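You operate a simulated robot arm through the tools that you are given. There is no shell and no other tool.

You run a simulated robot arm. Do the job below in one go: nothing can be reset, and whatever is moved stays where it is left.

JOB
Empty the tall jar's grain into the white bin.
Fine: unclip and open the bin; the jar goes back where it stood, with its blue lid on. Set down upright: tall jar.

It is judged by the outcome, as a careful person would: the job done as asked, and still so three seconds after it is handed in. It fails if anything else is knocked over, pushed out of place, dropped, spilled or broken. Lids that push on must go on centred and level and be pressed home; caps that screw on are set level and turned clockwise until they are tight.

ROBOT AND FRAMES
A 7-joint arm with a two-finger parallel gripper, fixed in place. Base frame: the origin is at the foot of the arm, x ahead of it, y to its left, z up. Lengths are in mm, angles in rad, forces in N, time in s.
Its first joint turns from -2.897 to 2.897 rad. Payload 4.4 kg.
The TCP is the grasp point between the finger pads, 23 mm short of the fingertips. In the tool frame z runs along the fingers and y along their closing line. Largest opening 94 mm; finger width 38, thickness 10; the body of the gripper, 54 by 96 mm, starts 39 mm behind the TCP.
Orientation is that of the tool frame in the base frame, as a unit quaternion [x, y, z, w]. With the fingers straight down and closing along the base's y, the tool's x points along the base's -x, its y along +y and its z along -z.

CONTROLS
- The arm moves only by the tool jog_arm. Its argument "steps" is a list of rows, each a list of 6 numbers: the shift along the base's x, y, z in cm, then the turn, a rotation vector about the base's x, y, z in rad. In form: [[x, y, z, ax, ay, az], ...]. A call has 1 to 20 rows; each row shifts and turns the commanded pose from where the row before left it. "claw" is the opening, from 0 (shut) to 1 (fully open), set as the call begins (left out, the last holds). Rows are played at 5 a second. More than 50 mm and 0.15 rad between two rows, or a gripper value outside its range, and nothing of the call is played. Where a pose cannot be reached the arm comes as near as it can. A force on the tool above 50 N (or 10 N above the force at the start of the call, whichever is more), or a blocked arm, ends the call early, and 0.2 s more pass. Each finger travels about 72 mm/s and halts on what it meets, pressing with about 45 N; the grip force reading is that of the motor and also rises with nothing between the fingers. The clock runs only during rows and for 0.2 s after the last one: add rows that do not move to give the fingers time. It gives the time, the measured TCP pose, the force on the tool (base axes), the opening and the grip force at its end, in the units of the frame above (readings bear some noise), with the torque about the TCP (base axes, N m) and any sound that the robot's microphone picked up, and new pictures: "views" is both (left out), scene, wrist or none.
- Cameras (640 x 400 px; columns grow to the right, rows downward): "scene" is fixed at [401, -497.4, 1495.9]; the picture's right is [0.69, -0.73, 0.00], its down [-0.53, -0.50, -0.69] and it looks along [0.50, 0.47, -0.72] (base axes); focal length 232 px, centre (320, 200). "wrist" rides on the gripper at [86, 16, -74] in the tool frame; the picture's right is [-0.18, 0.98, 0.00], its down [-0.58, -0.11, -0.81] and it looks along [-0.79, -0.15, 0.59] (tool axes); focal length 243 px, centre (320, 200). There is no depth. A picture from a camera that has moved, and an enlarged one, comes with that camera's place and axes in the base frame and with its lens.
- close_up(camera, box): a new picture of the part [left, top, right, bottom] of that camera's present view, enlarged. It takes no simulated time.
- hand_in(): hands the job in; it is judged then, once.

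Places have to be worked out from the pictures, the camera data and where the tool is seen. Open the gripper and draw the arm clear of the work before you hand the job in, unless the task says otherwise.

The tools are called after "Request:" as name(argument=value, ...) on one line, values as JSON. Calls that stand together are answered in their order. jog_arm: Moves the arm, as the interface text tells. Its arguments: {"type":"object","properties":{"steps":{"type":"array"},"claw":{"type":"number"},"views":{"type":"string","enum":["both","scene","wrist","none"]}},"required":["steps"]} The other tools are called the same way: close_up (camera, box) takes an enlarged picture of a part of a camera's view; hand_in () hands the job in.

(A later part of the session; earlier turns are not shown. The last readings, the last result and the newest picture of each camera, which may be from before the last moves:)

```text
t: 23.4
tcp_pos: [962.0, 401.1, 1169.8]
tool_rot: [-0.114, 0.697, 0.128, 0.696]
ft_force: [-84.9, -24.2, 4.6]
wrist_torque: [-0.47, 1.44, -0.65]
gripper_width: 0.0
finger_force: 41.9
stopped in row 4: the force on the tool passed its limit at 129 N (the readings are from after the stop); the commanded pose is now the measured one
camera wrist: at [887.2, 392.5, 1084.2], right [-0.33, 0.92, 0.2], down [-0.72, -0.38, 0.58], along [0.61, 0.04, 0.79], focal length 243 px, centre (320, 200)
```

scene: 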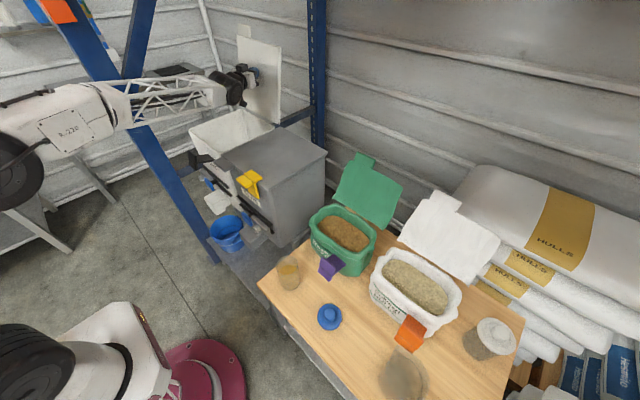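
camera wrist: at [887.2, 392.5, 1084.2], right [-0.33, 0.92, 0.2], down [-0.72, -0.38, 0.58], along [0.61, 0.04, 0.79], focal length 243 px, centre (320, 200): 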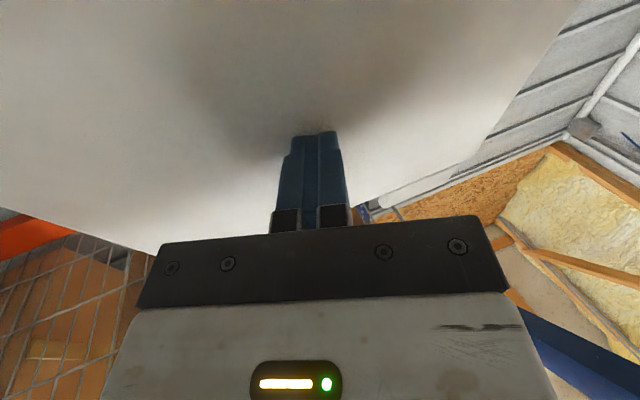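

The lid has reached its stop just past vertical, with a firm contact, so I'll ease off straight back at once and check that it stays up.

Request:
jog_arm(steps=[[-1, -0.3, 0, 0, 0, 0], [-2, -0.6, 0.3, 0, 0, 0], [-4, -1.3, 1, 0, 0, 0], [-4.5, -1.5, 1, 0, 0, 0], [-4.5, -1.5, 1, 0, 0, 0], [-4.5, -1.5, 1, 0, 0, 0], [-4.5, -1.5, 1, 0, 0, 0], [0, 0, 0, 0, 0, 0]])

Request:
close_up(camera="scene", box=[150, 10, 340, 180])

```text
t: 25.2
tcp_pos: [713.9, 318.4, 1220.2]
tool_rot: [-0.114, 0.698, 0.126, 0.696]
ft_force: [-0.2, -0.1, 0.3]
wrist_torque: [-0.03, 0.01, 0.01]
gripper_width: 0.1
finger_force: 42.3
camera wrist: at [639.3, 311.1, 1134.7], right [-0.33, 0.92, 0.2], down [-0.72, -0.38, 0.58], along [0.61, 0.04, 0.79], focal length 243 px, centre (320, 200)
```

scene: 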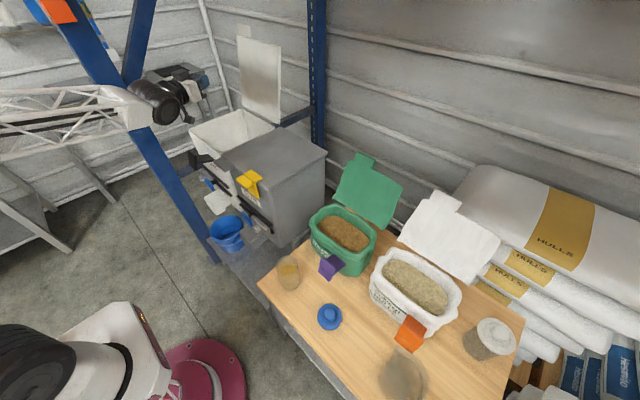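
wrist: 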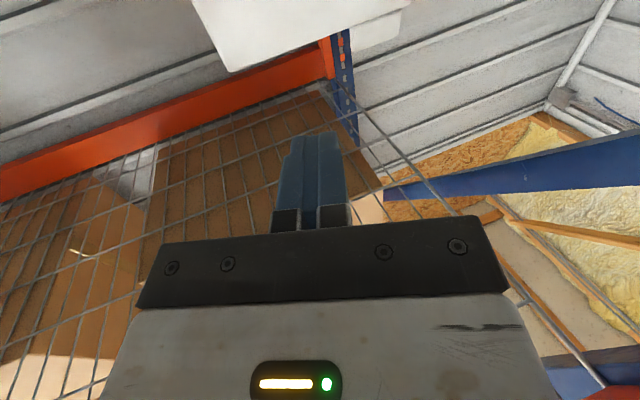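

```text
2.35 times, centred on (245, 95) of scene
camera zoom: at [401.0, -497.4, 1495.9], right [0.69, -0.73, 0.0], down [-0.53, -0.5, -0.69], along [0.5, 0.47, -0.72], focal length 546 px, centre (496, 447)
```

zoom: 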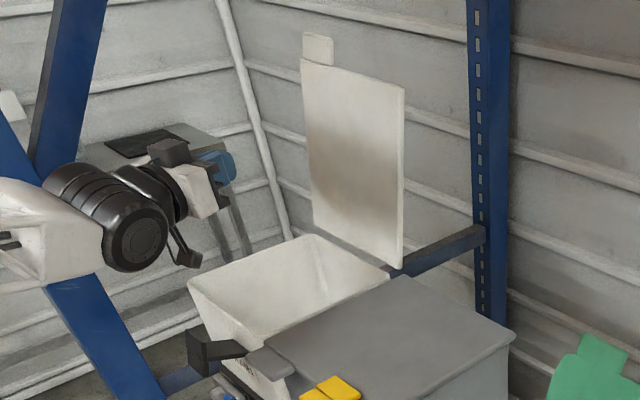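

The lid stands open on its own and the bin hasn't moved. I'll turn the tool downward to look inside the bin.

Request:
jog_arm(steps=[[-1, 1, 0, 0, 0, -0.117], [-1, 1, 0, 0, 0, -0.117], [-1, 1, 0, 0, 0, -0.117], [-1, 1, 0, 0, 0.143, 0], [-1, 1, 0, 0, 0.143, 0], [-1, 1, 0, 0, 0.143, 0], [0, 0, 0, 0, 0.143, 0], [0, 0, 0, 0, 0.143, 0], [0, 0, 0, 0, 0.143, 0], [0, 0, 0, 0, 0.143, 0], [0, 0, 0, 0, 0.143, 0], [0, 0, 0, 0, 0.143, 0], [0, 0, 0, 0, 0.143, 0], [0, 0, 0, 0, 0.143, 0], [0, 0, 0, 0, 0, 0]], claw=1)

Request:
close_up(camera="wrist", box=[220, 0, 520, 200])

```text
t: 28.4
tcp_pos: [635.0, 378.9, 1204.4]
tool_rot: [0.005, 1.0, -0.014, -0.012]
ft_force: [-0.4, 0.4, 0.5]
wrist_torque: [0.01, 0.01, 0.01]
gripper_width: 94.1
finger_force: 0.1
camera wrist: at [552.2, 398.2, 1280.6], right [0.19, 0.98, -0.03], down [0.6, -0.09, 0.79], along [0.78, -0.17, -0.61], focal length 243 px, centre (320, 200)
```

scene: 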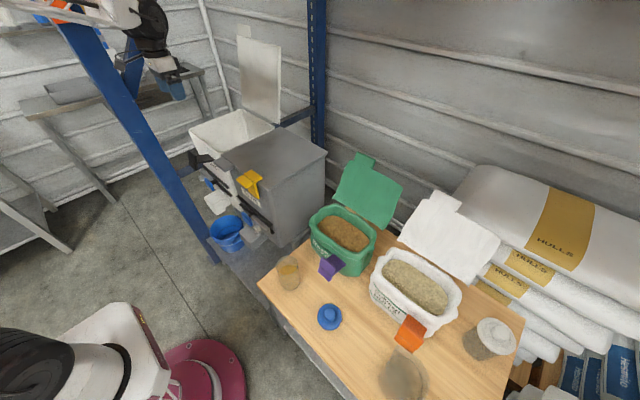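
wrist: 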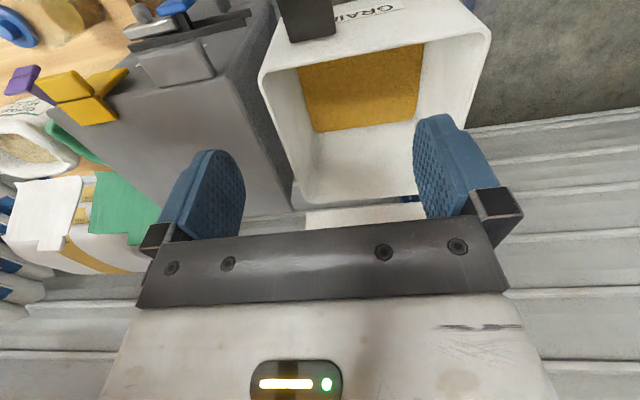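

```text
2.00 times, centred on (370, 100) of wrist
camera zoom: at [552.2, 398.2, 1280.6], right [0.19, 0.98, -0.03], down [0.6, -0.09, 0.79], along [0.78, -0.17, -0.61], focal length 485 px, centre (220, 400)
```

zoom: 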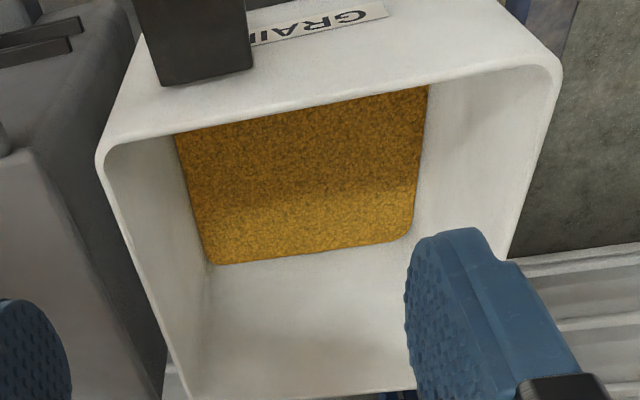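

Golden grain lies in the bottom of the bin and isn't running out, so the gate is closed and it's ready for more. I'll move across to view the tall jar and its blue lid up close.

Request:
jog_arm(steps=[[-5, 0, 0, 0, 0, 0], [-5, 0, 0, 0, 0, 0], [-5, -1, 0, 0, 0, 0], [-4.5, -3, -1, 0, 0, 0], [-3, -4, -2, 0, 0, 0], [-1.5, -4.5, -2, 0, 0, 0], [0, -4.7, -2.5, 0, 0, 0], [0, -4.7, -2.5, 0, 0, 0], [0, -4.7, -2.5, 0, 0, 0], [0, -4.7, -2.5, 0, 0, 0], [0, -4.7, -2.5, 0, 0, 0], [0, -4.7, -2.5, 0, 0, 0], [0, -4.7, -2.5, 0, 0, 0], [0, -4.7, -2.5, 0, 0, 0], [0, -4.7, -2, 0, 0, 0], [0, 0, 0, 0, 0, 0]])

Request:
close_up(camera="wrist", box=[120, 50, 440, 230])

```text
refused: row 3 steps farther than a row can; nothing moved
```

```text
2.00 times, centred on (280, 140) of wrist
camera zoom: at [552.2, 398.2, 1280.6], right [0.19, 0.98, -0.03], down [0.6, -0.09, 0.79], along [0.78, -0.17, -0.61], focal length 485 px, centre (400, 320)
```

zoom: 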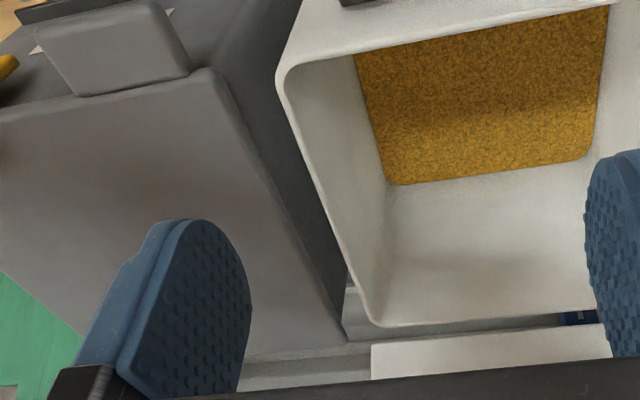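

One row stepped too far and nothing moved. I'll resend the same move with smaller steps.

Request:
jog_arm(steps=[[-4.8, 0, 0, 0, 0, 0], [-4.8, 0, 0, 0, 0, 0], [-4.8, 0, 0, 0, 0, 0], [-4, -2.5, 0, 0, 0, 0], [-4, -2.5, 0, 0, 0, 0], [-3, -3.5, 0, 0, 0, 0], [0, -4.2, -2.4, 0, 0, 0], [0, -4.2, -2.4, 0, 0, 0], [0, -4.2, -2.4, 0, 0, 0], [0, -4.2, -2.4, 0, 0, 0], [0, -4.2, -2.4, 0, 0, 0], [0, -4.2, -2.4, 0, 0, 0], [0, -4.2, -2.4, 0, 0, 0], [0, -4.2, -2.4, 0, 0, 0], [0, -4.2, -2.4, 0, 0, 0], [0, -4.2, -2.4, 0, 0, 0], [0, -4.2, -2.4, 0, 0, 0], [0, 0, -2.4, 0, 0, 0], [0, 0, 0, 0, 0, 0]])

Request:
close_up(camera="wrist", box=[120, 20, 440, 220])

```text
t: 32.5
tcp_pos: [400.3, -170.6, 933.7]
tool_rot: [0.009, 1.0, -0.006, 0.0]
ft_force: [0.6, -0.3, -0.1]
wrist_torque: [-0.03, 0.0, 0.06]
gripper_width: 93.9
finger_force: 0.1
camera wrist: at [314.8, -151.2, 1008.6], right [0.2, 0.98, -0.01], down [0.58, -0.11, 0.81], along [0.79, -0.17, -0.59], focal length 243 px, centre (320, 200)
```

scene: 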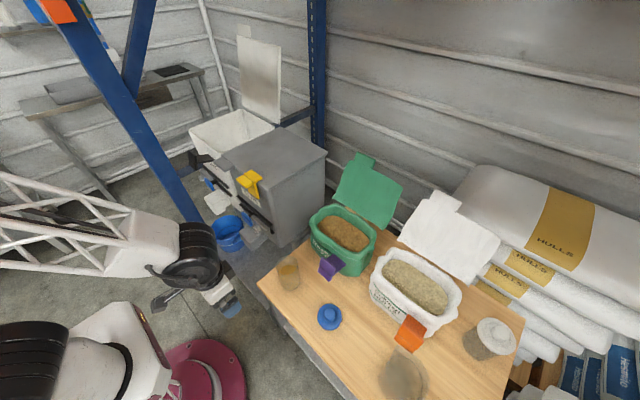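
wrist: 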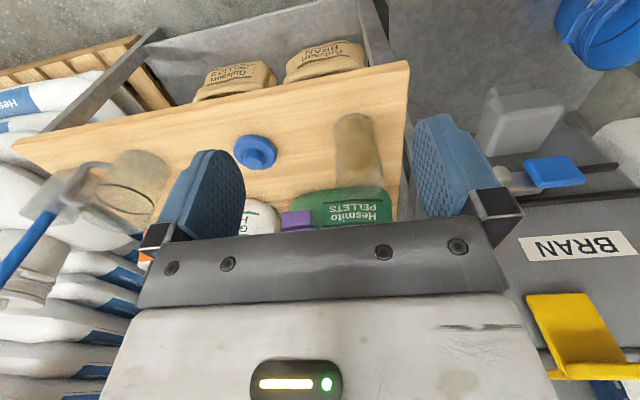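

```text
2.00 times, centred on (280, 120) of wrist
camera zoom: at [314.8, -151.2, 1008.6], right [0.2, 0.98, -0.01], down [0.58, -0.11, 0.81], along [0.79, -0.17, -0.59], focal length 485 px, centre (400, 360)
```

zoom: 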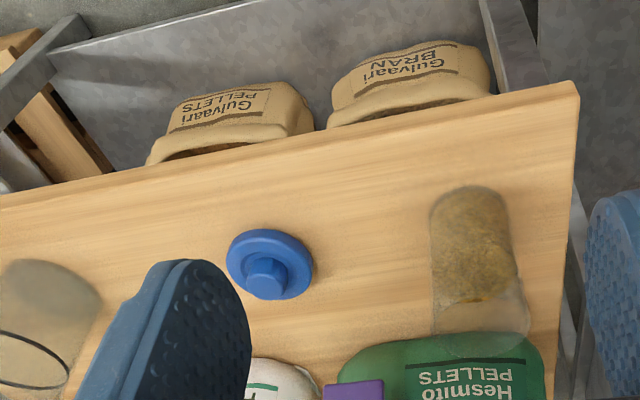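

The jar's axis is near (606, -151) with its rim at z ≈ 778, so it's about 160 mm tall and 73 mm across. The blue lid's disc is near (610, -348, 640). I'll pitch the tool to about 30° below horizontal and line up in front of the jar for a side grasp.

Request:
jog_arm(steps=[[0.8, 0.25, -1.5, 0, -0.131, 0], [0.8, 0.25, -2.0, 0, -0.131, 0], [0.8, 0.25, -2.0, 0, -0.131, 0], [0.8, 0.25, -2.0, 0, -0.131, 0], [0.8, 0.25, -2.0, 0, -0.131, 0], [0.8, 0.25, -2.0, 0, -0.131, 0], [0.8, 0.25, -2.0, 0, -0.131, 0], [0.8, 0.25, -2.0, 0, -0.131, 0], [0, 0, 0, 0, 0, 0]])

Request:
close_up(camera="wrist", box=[160, 60, 480, 240])

Request:
close_up(camera="scene", box=[210, 210, 370, 330])

```text
t: 34.5
tcp_pos: [463.4, -150.5, 779.8]
tool_rot: [0.011, 0.866, 0.0, 0.501]
ft_force: [0.5, 0.0, -0.4]
wrist_torque: [0.0, 0.0, 0.03]
gripper_width: 94.3
finger_force: 0.1
camera wrist: at [357.2, -131.2, 741.5], right [0.11, 0.98, 0.17], down [-0.41, -0.11, 0.9], along [0.91, -0.17, 0.39], focal length 243 px, centre (320, 200)
```

scene: 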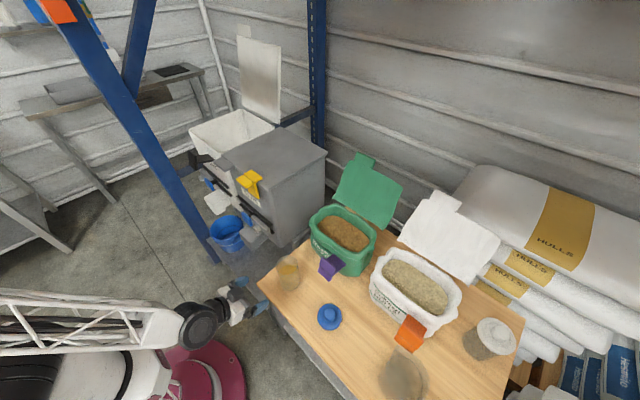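
wrist: 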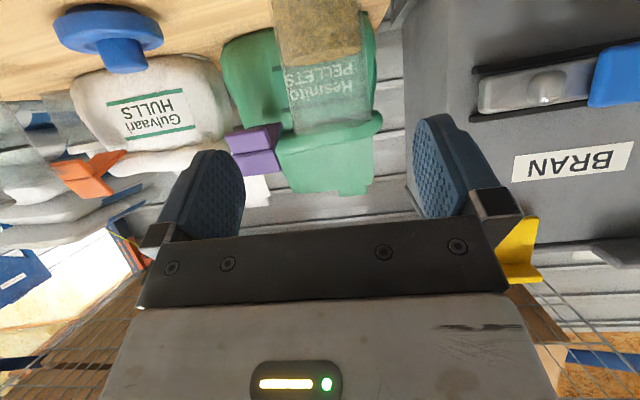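

```text
2.00 times, centred on (320, 150) of wrist
camera zoom: at [357.2, -131.2, 741.5], right [0.11, 0.98, 0.17], down [-0.41, -0.11, 0.9], along [0.91, -0.17, 0.39], focal length 485 px, centre (320, 300)
```

zoom: 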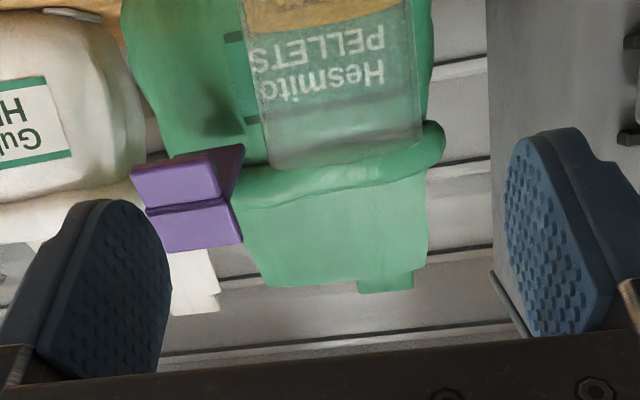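

```text
3.33 times, centred on (290, 270) of scene
camera zoom: at [401.0, -497.4, 1495.9], right [0.69, -0.73, 0.0], down [-0.53, -0.5, -0.69], along [0.5, 0.47, -0.72], focal length 774 px, centre (420, -33)
```

zoom: 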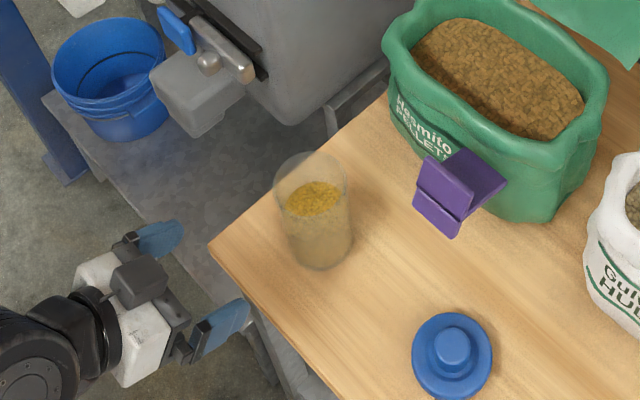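

The jar is centred between the fingers at y ≈ -153. I'll advance along the tool axis and check just before the fingertips pass its sides.

Request:
jog_arm(steps=[[2.6, -0.1, -1.5, 0, 0, 0], [2.6, -0.1, -1.5, 0, 0, 0], [2.6, -0.05, -1.4, 0, 0, 0], [0, 0, 0, 0, 0, 0]])

Request:
close_up(camera="wrist", box=[160, 60, 480, 240])

Request:
close_up(camera="scene", box=[210, 230, 350, 330])

```text
t: 35.5
tcp_pos: [541.7, -153.0, 735.4]
tool_rot: [0.011, 0.866, 0.001, 0.5]
ft_force: [0.7, -0.5, 0.8]
wrist_torque: [-0.01, 0.0, 0.01]
gripper_width: 94.0
finger_force: 0.1
camera wrist: at [434.9, -133.2, 698.2], right [0.11, 0.98, 0.17], down [-0.41, -0.11, 0.91], along [0.91, -0.17, 0.39], focal length 243 px, centre (320, 200)
```

scene: 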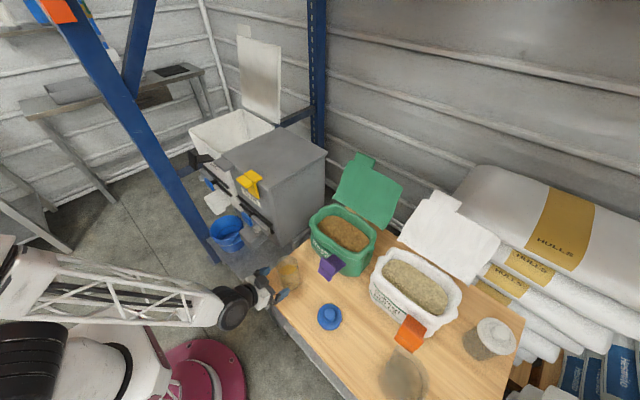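
wrist: 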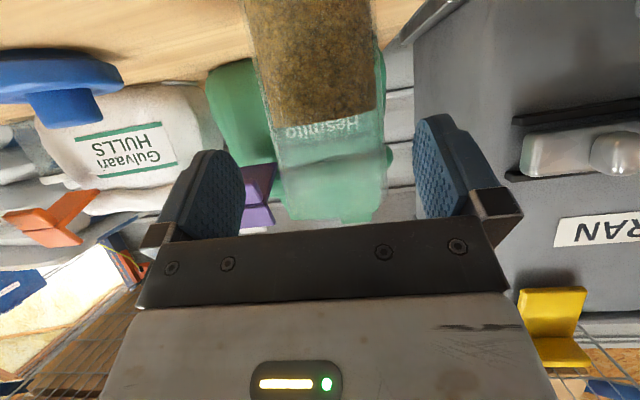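

```text
2.00 times, centred on (320, 150) of wrist
camera zoom: at [434.9, -133.2, 698.2], right [0.11, 0.98, 0.17], down [-0.41, -0.11, 0.91], along [0.91, -0.17, 0.39], focal length 485 px, centre (320, 300)
```

zoom: 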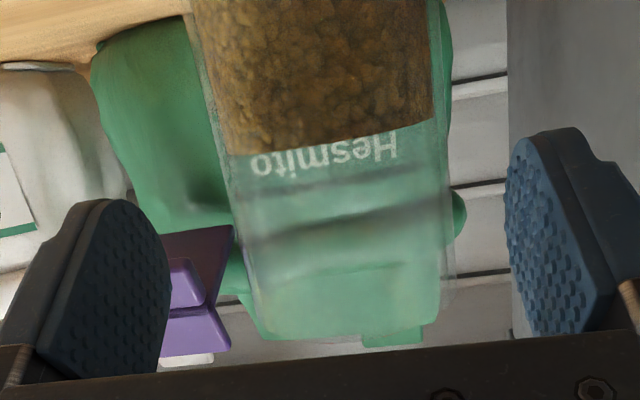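

```text
4.00 times, centred on (280, 280) of scene
camera zoom: at [401.0, -497.4, 1495.9], right [0.69, -0.73, 0.0], down [-0.53, -0.5, -0.69], along [0.5, 0.47, -0.72], focal length 929 px, centre (480, -120)
```

zoom: 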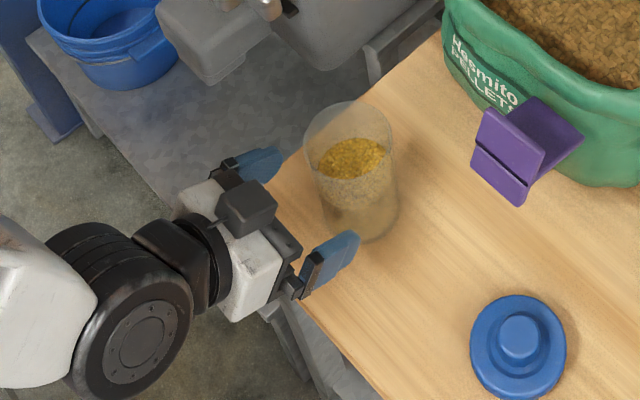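

The jar is centred at about (607, -151.5). I'll advance the last 64 mm, dropping to mid-height at z ≈ 700.

Request:
jog_arm(steps=[[2.2, 0.05, -1.2, 0, 0, 0], [2.2, 0.05, -1.2, 0, 0, 0], [2.0, 0.05, -1.1, 0, 0, 0], [0, 0, 0, 0, 0, 0]])

Request:
close_up(camera="wrist", box=[160, 60, 480, 240])

Request:
close_up(camera="scene", box=[230, 230, 350, 320])

```text
t: 36.5
tcp_pos: [606.1, -150.2, 699.3]
tool_rot: [0.011, 0.866, 0.001, 0.5]
ft_force: [-0.5, -0.7, -1.0]
wrist_torque: [0.01, -0.05, 0.0]
gripper_width: 94.1
finger_force: 0.1
camera wrist: at [500.0, -131.7, 662.4], right [0.11, 0.98, 0.17], down [-0.41, -0.11, 0.91], along [0.91, -0.17, 0.39], focal length 243 px, centre (320, 200)
```

scene: 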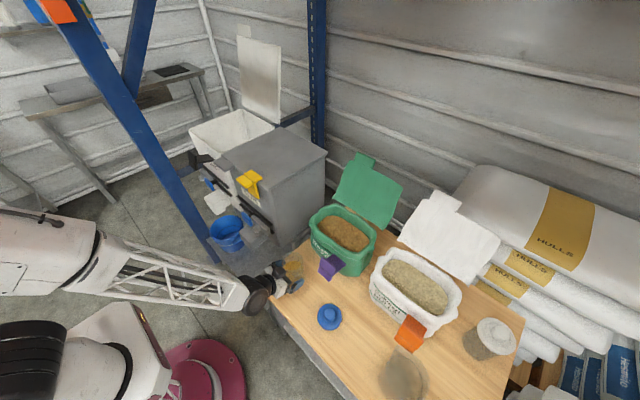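
wrist: 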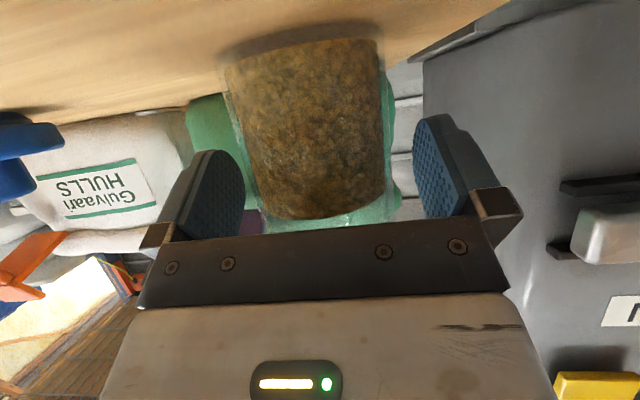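

```text
2.00 times, centred on (320, 150) of wrist
camera zoom: at [500.0, -131.7, 662.4], right [0.11, 0.98, 0.17], down [-0.41, -0.11, 0.91], along [0.91, -0.17, 0.39], focal length 485 px, centre (320, 300)
```

zoom: 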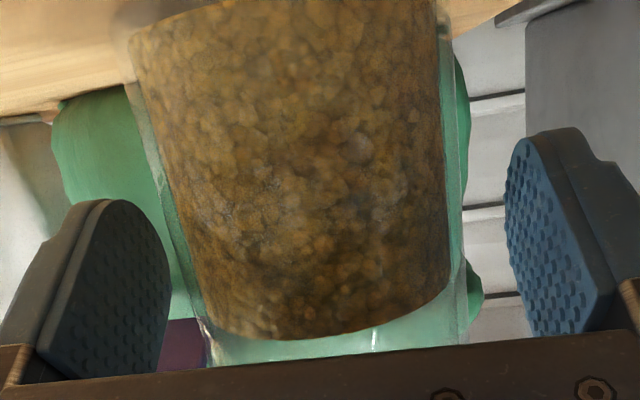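

```text
4.44 times, centred on (290, 275) of scene
camera zoom: at [401.0, -497.4, 1495.9], right [0.69, -0.73, 0.0], down [-0.53, -0.5, -0.69], along [0.5, 0.47, -0.72], focal length 1032 px, centre (453, -133)
```

zoom: 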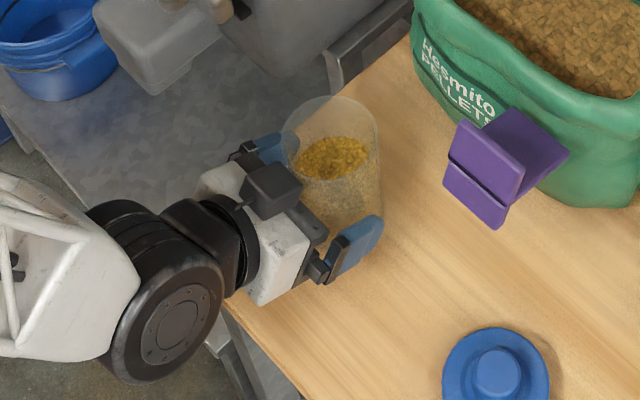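

The scene view shows the jar's rim has shifted about 16 mm in +x, because the pitched palm nudged the jar; it's still upright. Its original spot was (606, -151.5), and I'll put it back there. I'll back off and re-approach with a flatter tool, gripping higher.

Request:
jog_arm(steps=[[-2.6, -0.1, 1.5, 0, 0, 0], [-2.6, -0.1, 1.0, 0, 0, 0], [-2.6, 0, 0.5, 0, 0, 0], [-2, 0, 0, 0, -0.117, 0], [0, 0, 0, 0, -0.116, 0], [0, 0, 0, 0, -0.116, 0], [0, 0, 0, 0, 0, 0]])

Request:
close_up(camera="wrist", box=[160, 60, 480, 240])

Request:
close_up(camera="scene", box=[230, 230, 350, 320])

```text
t: 38.0
tcp_pos: [508.5, -153.8, 728.2]
tool_rot: [0.011, 0.765, 0.003, 0.643]
ft_force: [-0.2, -0.2, -0.5]
wrist_torque: [0.0, 0.01, 0.04]
gripper_width: 94.0
finger_force: 0.2
camera wrist: at [421.2, -132.9, 657.4], right [0.04, 0.98, 0.2], down [-0.7, -0.11, 0.71], along [0.72, -0.17, 0.68], focal length 243 px, centre (320, 200)
```

scene: 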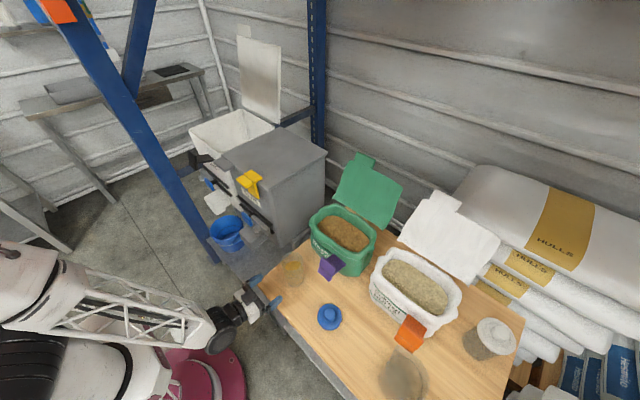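
wrist: 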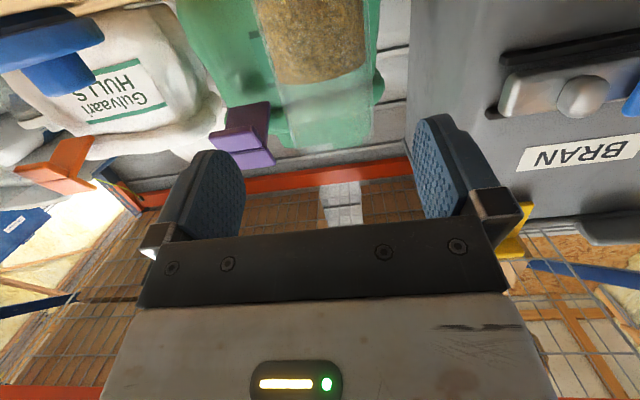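

```text
2.00 times, centred on (320, 150) of wrist
camera zoom: at [421.2, -132.9, 657.4], right [0.04, 0.98, 0.2], down [-0.7, -0.11, 0.71], along [0.72, -0.17, 0.68], focal length 485 px, centre (320, 300)
```

zoom: 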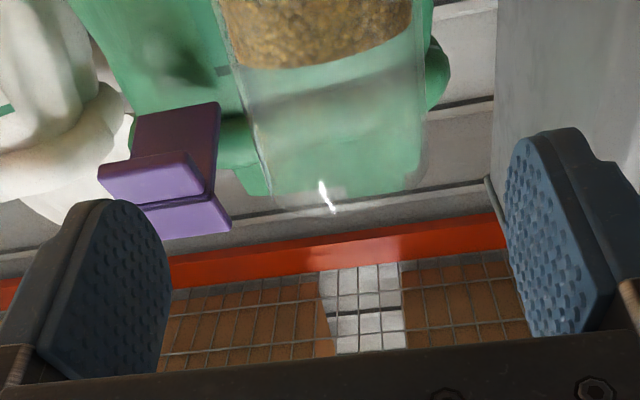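

```text
4.44 times, centred on (290, 275) of scene
camera zoom: at [401.0, -497.4, 1495.9], right [0.69, -0.73, 0.0], down [-0.53, -0.5, -0.69], along [0.5, 0.47, -0.72], focal length 1032 px, centre (453, -133)
```

zoom: 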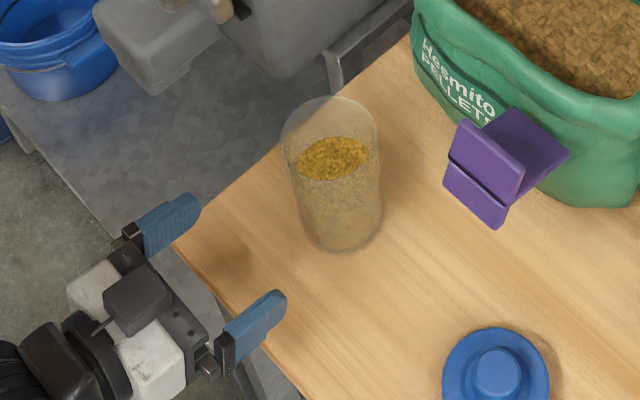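

The jar now stands at about (625, -154), 21 mm past its original place at (604, -151). I'll advance level at z 730, stopping short so the palm stays clear.

Request:
jog_arm(steps=[[3, 0, 0.05, 0, 0, 0], [3, 0, 0.05, 0, 0, 0], [2.5, 0, 0.05, 0, 0, 0], [2.0, 0, 0, 0, 0, 0], [0, 0, 0, 0, 0, 0]])

Request:
close_up(camera="wrist", box=[160, 60, 480, 240])

Request:
close_up(camera="scene", box=[230, 230, 350, 320])

```text
t: 39.0
tcp_pos: [597.4, -152.5, 731.6]
tool_rot: [0.012, 0.768, 0.002, 0.641]
ft_force: [-73.0, 3.7, 78.7]
wrist_torque: [1.42, 13.54, 0.6]
gripper_width: 94.3
finger_force: 0.1
stopped in row 4: the force on the tool passed its limit at 199 N (the readings are from after the stop); the commanded pose is now the measured one
camera wrist: at [510.3, -132.3, 660.1], right [0.05, 0.98, 0.2], down [-0.69, -0.11, 0.71], along [0.72, -0.17, 0.67], focal length 243 px, centre (320, 200)
```

scene: 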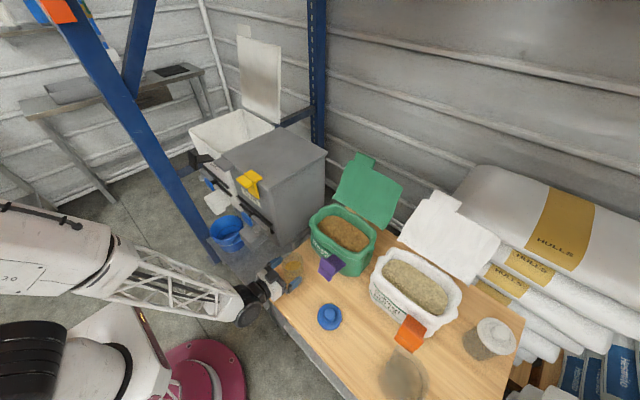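
wrist: 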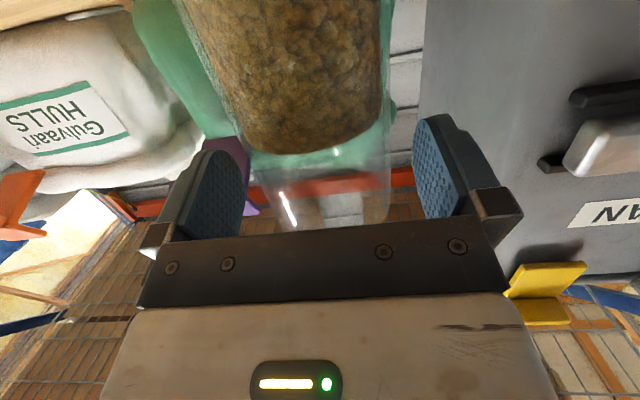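

```text
2.00 times, centred on (320, 150) of wrist
camera zoom: at [510.3, -132.3, 660.1], right [0.05, 0.98, 0.2], down [-0.69, -0.11, 0.71], along [0.72, -0.17, 0.67], focal length 485 px, centre (320, 300)
```

zoom: 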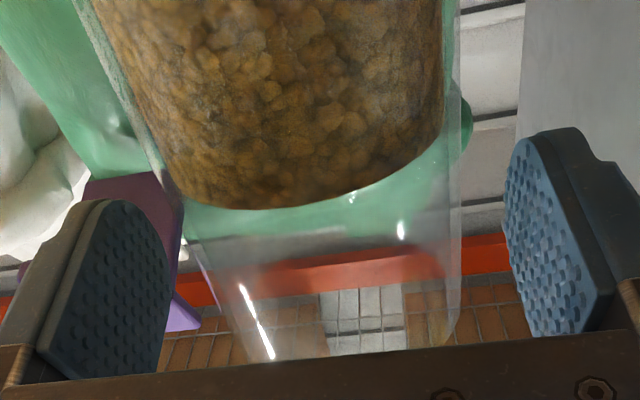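

```text
4.44 times, centred on (290, 275) of scene
camera zoom: at [401.0, -497.4, 1495.9], right [0.69, -0.73, 0.0], down [-0.53, -0.5, -0.69], along [0.5, 0.47, -0.72], focal length 1032 px, centre (453, -133)
```

zoom: 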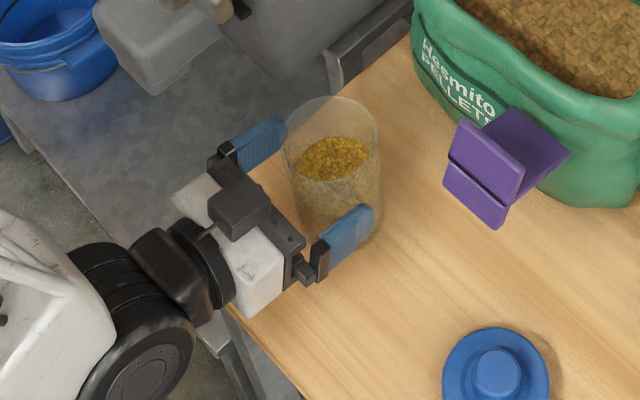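

That was the camera housing touching the table edge, to judge by the torque direction. Nothing on the table moved. I'll back off, raise and pitch slightly more (20°, TCP z 745) so the camera clears the table.

Request:
jog_arm(steps=[[-1, 0, 0, 0, 0, 0], [-2.5, 0, 0, 0, 0, 0], [-3, 0, 0.4, 0, 0, 0], [0, 0, 0.5, 0, 0.09, 0], [0, 0, 0.5, 0, 0.085, 0], [0, 0, 0, 0, 0, 0]])

Request:
close_up(camera="wrist", box=[160, 60, 480, 240])

Request:
close_up(camera="scene", box=[210, 210, 530, 400])

```text
t: 40.4
tcp_pos: [534.7, -150.6, 744.6]
tool_rot: [0.011, 0.82, 0.002, 0.572]
ft_force: [-0.3, 0.5, 0.0]
wrist_torque: [-0.03, -0.01, 0.0]
gripper_width: 94.0
finger_force: 0.1
camera wrist: at [435.3, -131.9, 688.9], right [0.08, 0.98, 0.19], down [-0.56, -0.11, 0.82], along [0.83, -0.17, 0.54], focal length 243 px, centre (320, 200)
```

scene: 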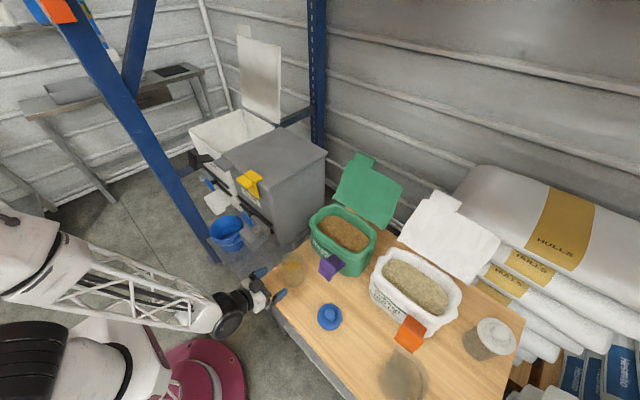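
wrist: 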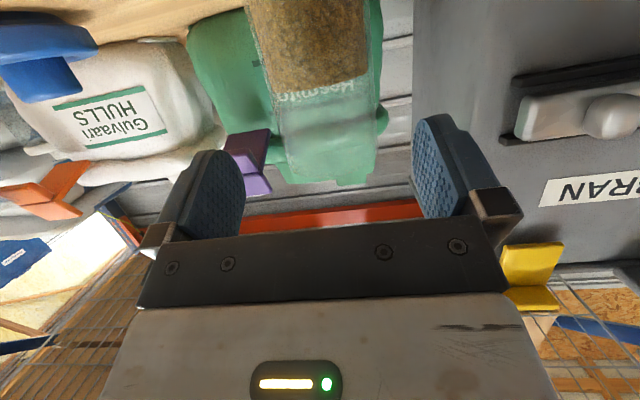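

```text
2.00 times, centred on (320, 150) of wrist
camera zoom: at [435.3, -131.9, 688.9], right [0.08, 0.98, 0.19], down [-0.56, -0.11, 0.82], along [0.83, -0.17, 0.54], focal length 485 px, centre (320, 300)
```

zoom: 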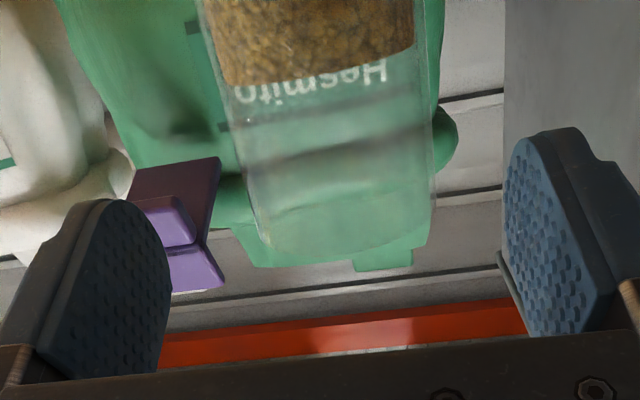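

```text
2.00 times, centred on (370, 305) of scene
camera zoom: at [401.0, -497.4, 1495.9], right [0.69, -0.73, 0.0], down [-0.53, -0.5, -0.69], along [0.5, 0.47, -0.72], focal length 464 px, centre (220, -10)
```

zoom: 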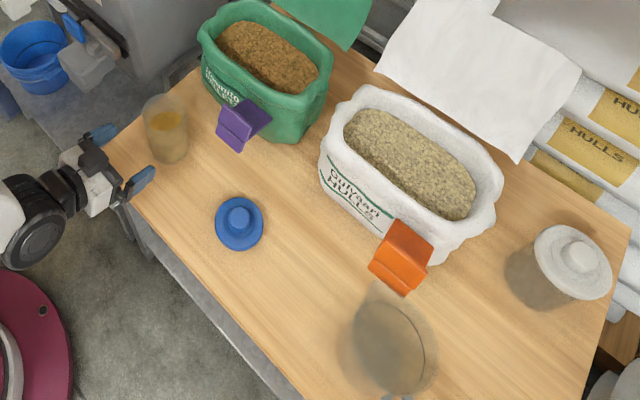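

The table items are undisturbed. I'll advance to x ≈ 613 at z 745, where the palm should stop about 4 mm short of the jar.

Request:
jog_arm(steps=[[2.5, -0.1, 0, 0, 0, 0], [2.5, -0.1, 0, 0, 0, 0], [1.8, 0, 0, 0, 0, 0], [1.0, 0, 0, 0, 0, 0], [0, 0, 0, 0, 0, 0]])

Request:
close_up(camera="wrist", box=[160, 60, 480, 240])

Request:
close_up(camera="scene", box=[230, 230, 350, 320])

```text
t: 41.6
tcp_pos: [612.2, -153.2, 744.0]
tool_rot: [0.011, 0.82, 0.002, 0.572]
ft_force: [-0.6, 0.8, -0.1]
wrist_torque: [0.0, 0.0, 0.01]
gripper_width: 94.1
finger_force: 0.0
camera wrist: at [513.0, -133.8, 689.0], right [0.08, 0.98, 0.19], down [-0.56, -0.11, 0.82], along [0.83, -0.17, 0.54], focal length 243 px, centre (320, 200)
```

scene: 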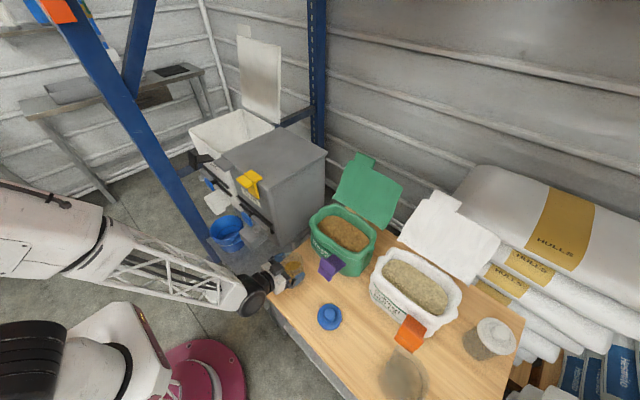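
wrist: 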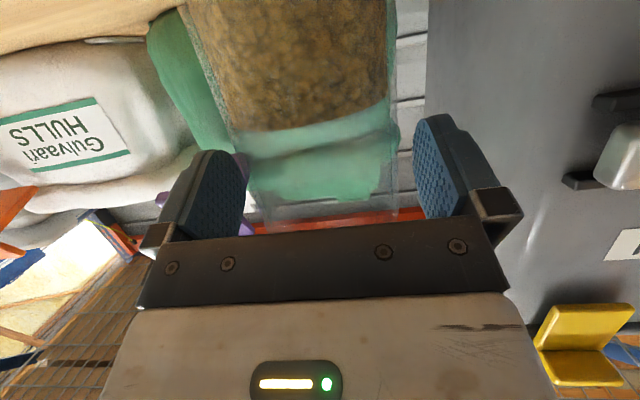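

```text
2.00 times, centred on (320, 150) of wrist
camera zoom: at [513.0, -133.8, 689.0], right [0.08, 0.98, 0.19], down [-0.56, -0.11, 0.82], along [0.83, -0.17, 0.54], focal length 485 px, centre (320, 300)
```

zoom: 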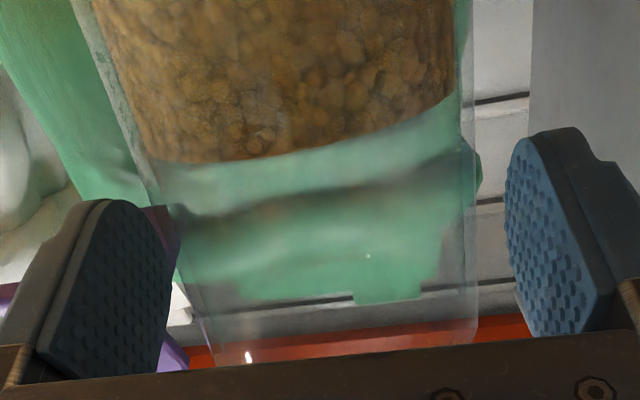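

```text
4.44 times, centred on (290, 275) of scene
camera zoom: at [401.0, -497.4, 1495.9], right [0.69, -0.73, 0.0], down [-0.53, -0.5, -0.69], along [0.5, 0.47, -0.72], focal length 1032 px, centre (453, -133)
```

zoom: 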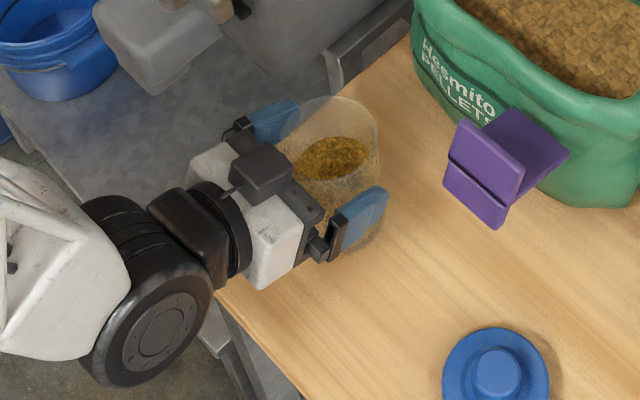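

The fingers straddle the jar evenly and it hasn't shifted. Closing to grip.

Request:
jog_arm(steps=[[0, 0, 0, 0, 0, 0], [0, 0, 0, 0, 0, 0], [0, 0, 0, 0, 0, 0], [0, 0, 0, 0, 0, 0]], claw=0)

Request:
close_up(camera="scene", box=[230, 230, 350, 320])

```text
t: 42.6
tcp_pos: [611.1, -153.6, 743.7]
tool_rot: [0.012, 0.82, 0.001, 0.572]
ft_force: [0.1, -1.7, 3.0]
wrist_torque: [-0.44, -0.13, 0.0]
gripper_width: 72.8
finger_force: 45.0
camera wrist: at [512.9, -133.9, 689.2], right [0.08, 0.98, 0.19], down [-0.56, -0.11, 0.82], along [0.83, -0.17, 0.54], focal length 243 px, centre (320, 200)
```

scene: 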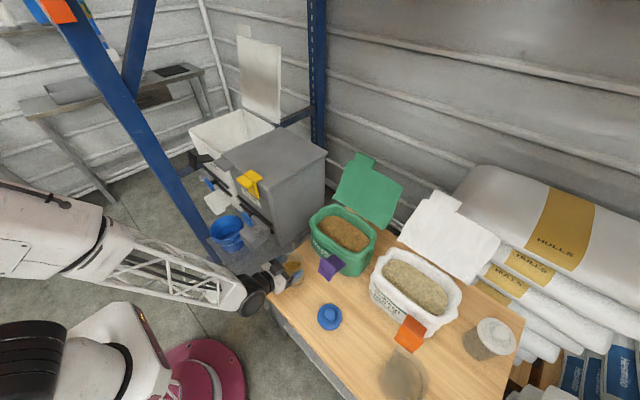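
wrist: 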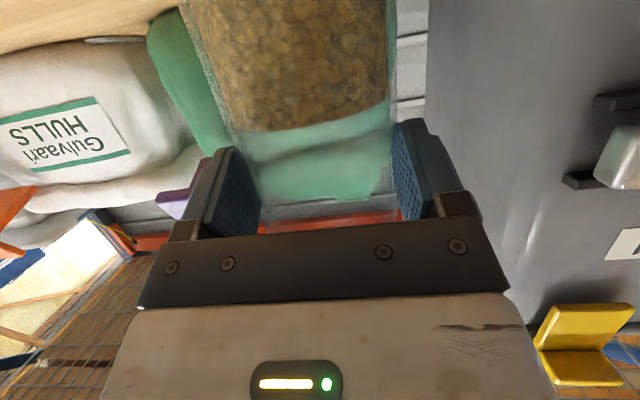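

```text
4.44 times, centred on (290, 275) of scene
camera zoom: at [401.0, -497.4, 1495.9], right [0.69, -0.73, 0.0], down [-0.53, -0.5, -0.69], along [0.5, 0.47, -0.72], focal length 1032 px, centre (453, -133)
```

zoom: 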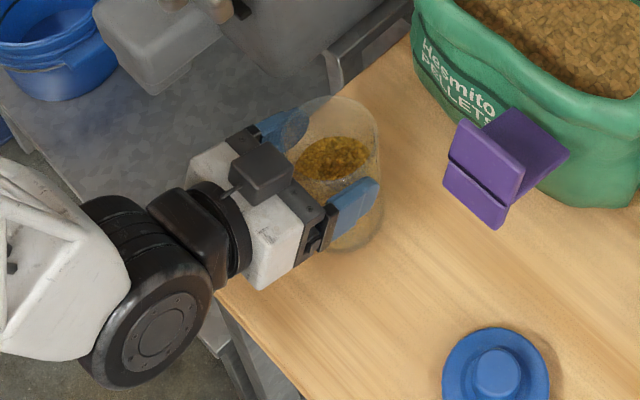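

Gripped at 72.8 mm with the jar steady. I'll lift straight up 6 cm and check it comes cleanly.

Request:
jog_arm(steps=[[0, 0, 0.5, 0, 0, 0], [0, 0, 1.5, 0, 0, 0], [0, 0, 2, 0, 0, 0], [0, 0, 2, 0, 0, 0], [0, 0, 0, 0, 0, 0]])

Request:
close_up(camera="scene", box=[230, 210, 350, 300])

```text
t: 43.8
tcp_pos: [611.8, -152.8, 804.7]
tool_rot: [0.012, 0.82, 0.001, 0.572]
ft_force: [0.2, -0.2, -2.7]
wrist_torque: [-0.01, 0.01, 0.02]
gripper_width: 72.7
finger_force: 45.1
camera wrist: at [513.2, -133.4, 750.4], right [0.08, 0.98, 0.19], down [-0.56, -0.11, 0.82], along [0.83, -0.17, 0.54], focal length 243 px, centre (320, 200)
```

scene: 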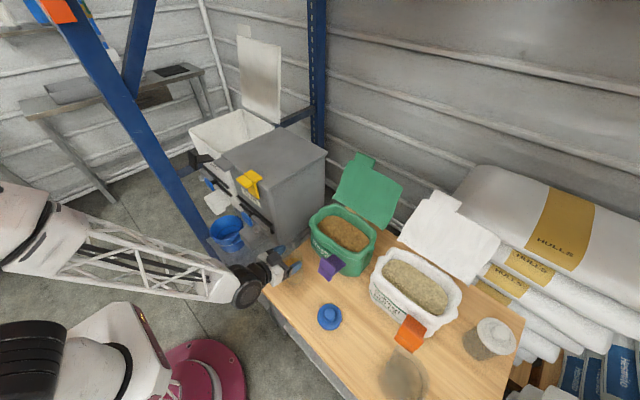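
wrist: 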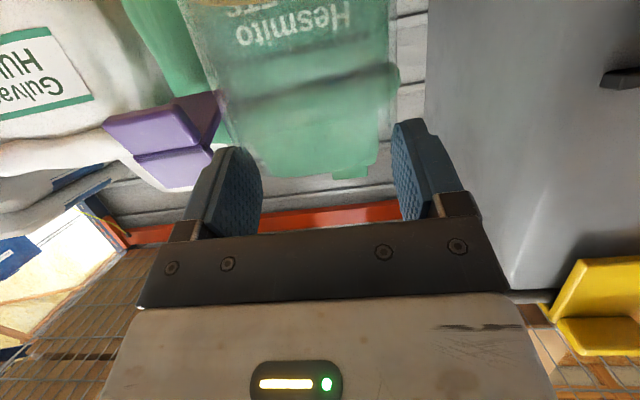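

```text
4.44 times, centred on (290, 255) of scene
camera zoom: at [401.0, -497.4, 1495.9], right [0.69, -0.73, 0.0], down [-0.53, -0.5, -0.69], along [0.5, 0.47, -0.72], focal length 1032 px, centre (453, -44)
```

zoom: 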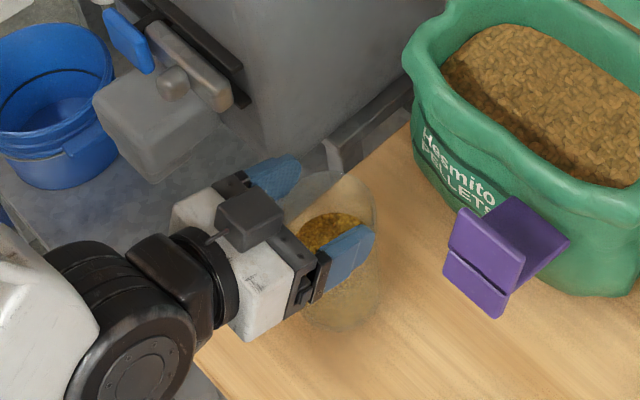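

The grip is still at 72.7 mm, but the jar seems to sit lower relative to the pads than before. I'll take a closer look before doing anything else.

Request:
close_up(camera="scene", box=[265, 240, 325, 300])

Request:
close_up(camera="wrist", box=[160, 0, 480, 240])

```text
6.67 times, centred on (295, 270) of scene
camera zoom: at [401.0, -497.4, 1495.9], right [0.69, -0.73, 0.0], down [-0.53, -0.5, -0.69], along [0.5, 0.47, -0.72], focal length 1548 px, centre (487, -267)
```

zoom: 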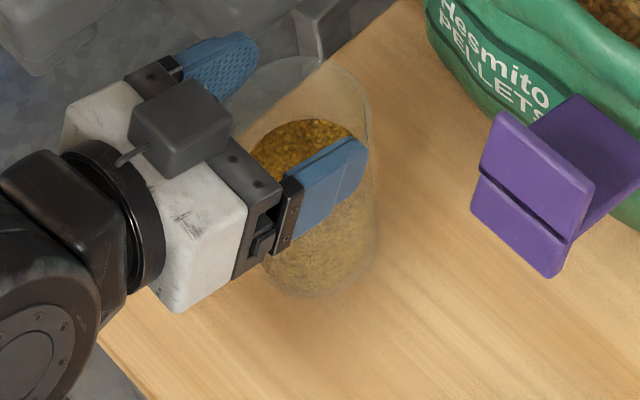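

```text
1.67 times, centred on (320, 120) of wrist
camera zoom: at [513.2, -133.4, 750.4], right [0.08, 0.98, 0.19], down [-0.56, -0.11, 0.82], along [0.83, -0.17, 0.54], focal length 404 px, centre (320, 333)
```

zoom: 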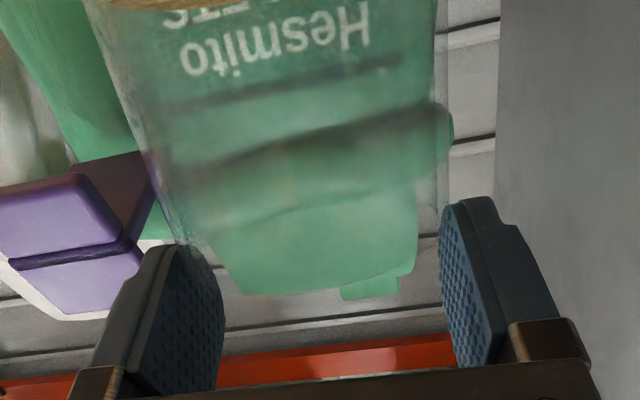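

By the scale of the two views, the gripper rose 61 mm but the jar only about 10–15 mm, so it's sliding in the pads. I'll lower straight back down at once so the jar stands on the table before I work out the grip.

Request:
jog_arm(steps=[[0, 0, -1.5, 0, 0, 0], [0, 0, -1.5, 0, 0, 0], [0, 0, -1.5, 0, 0, 0], [0, 0, -1.5, 0, 0, 0], [0, 0, 0, 0, 0, 0]])

Request:
close_up(camera="scene", box=[265, 240, 325, 300])

Request:
close_up(camera="wrist", box=[160, 0, 480, 240])

```text
t: 44.5
tcp_pos: [615.4, -155.8, 777.8]
tool_rot: [0.011, 0.816, -0.001, 0.577]
ft_force: [-1.9, -2.5, 4.4]
wrist_torque: [-0.49, -0.01, -0.1]
gripper_width: 72.5
finger_force: 45.1
stopped in row 3: the force on the tool passed its limit at 131 N (the readings are from after the stop); the commanded pose is now the measured one
camera wrist: at [517.5, -135.8, 722.2], right [0.08, 0.98, 0.18], down [-0.57, -0.11, 0.82], along [0.82, -0.17, 0.55], focal length 243 px, centre (320, 200)
```

scene: 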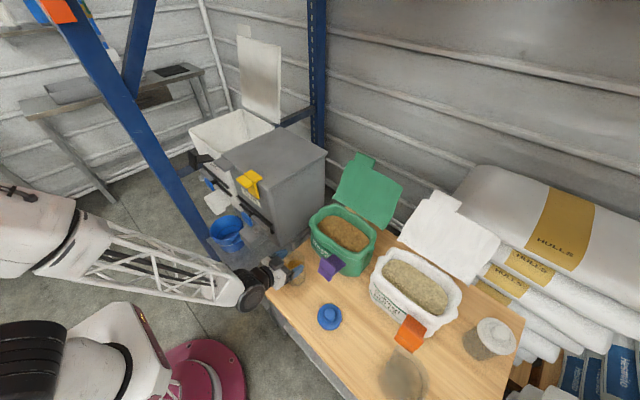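
wrist: 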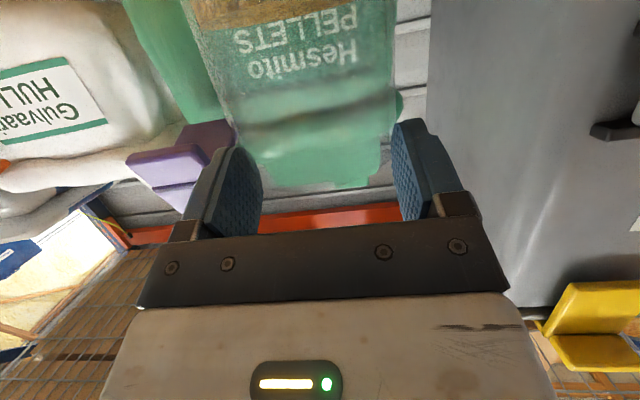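

```text
6.67 times, centred on (295, 270) of scene
camera zoom: at [401.0, -497.4, 1495.9], right [0.69, -0.73, 0.0], down [-0.53, -0.5, -0.69], along [0.5, 0.47, -0.72], focal length 1548 px, centre (487, -267)
```

zoom: 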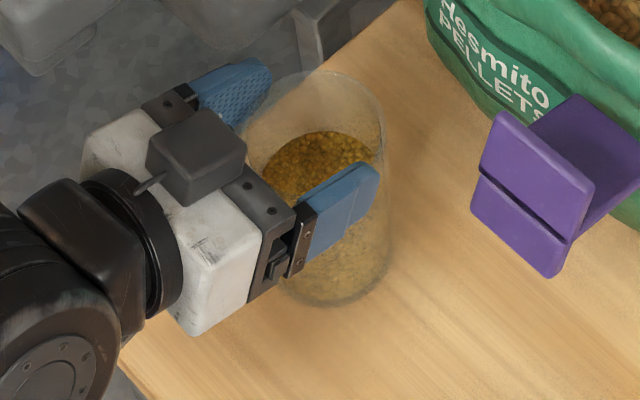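

```text
1.67 times, centred on (320, 120) of wrist
camera zoom: at [517.5, -135.8, 722.2], right [0.08, 0.98, 0.18], down [-0.57, -0.11, 0.82], along [0.82, -0.17, 0.55], focal length 404 px, centre (320, 333)
```

zoom: 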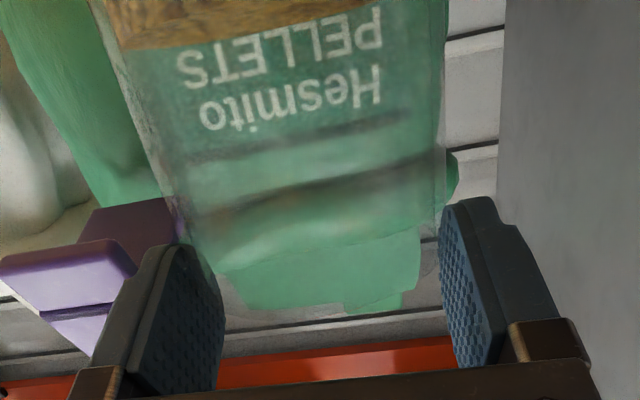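

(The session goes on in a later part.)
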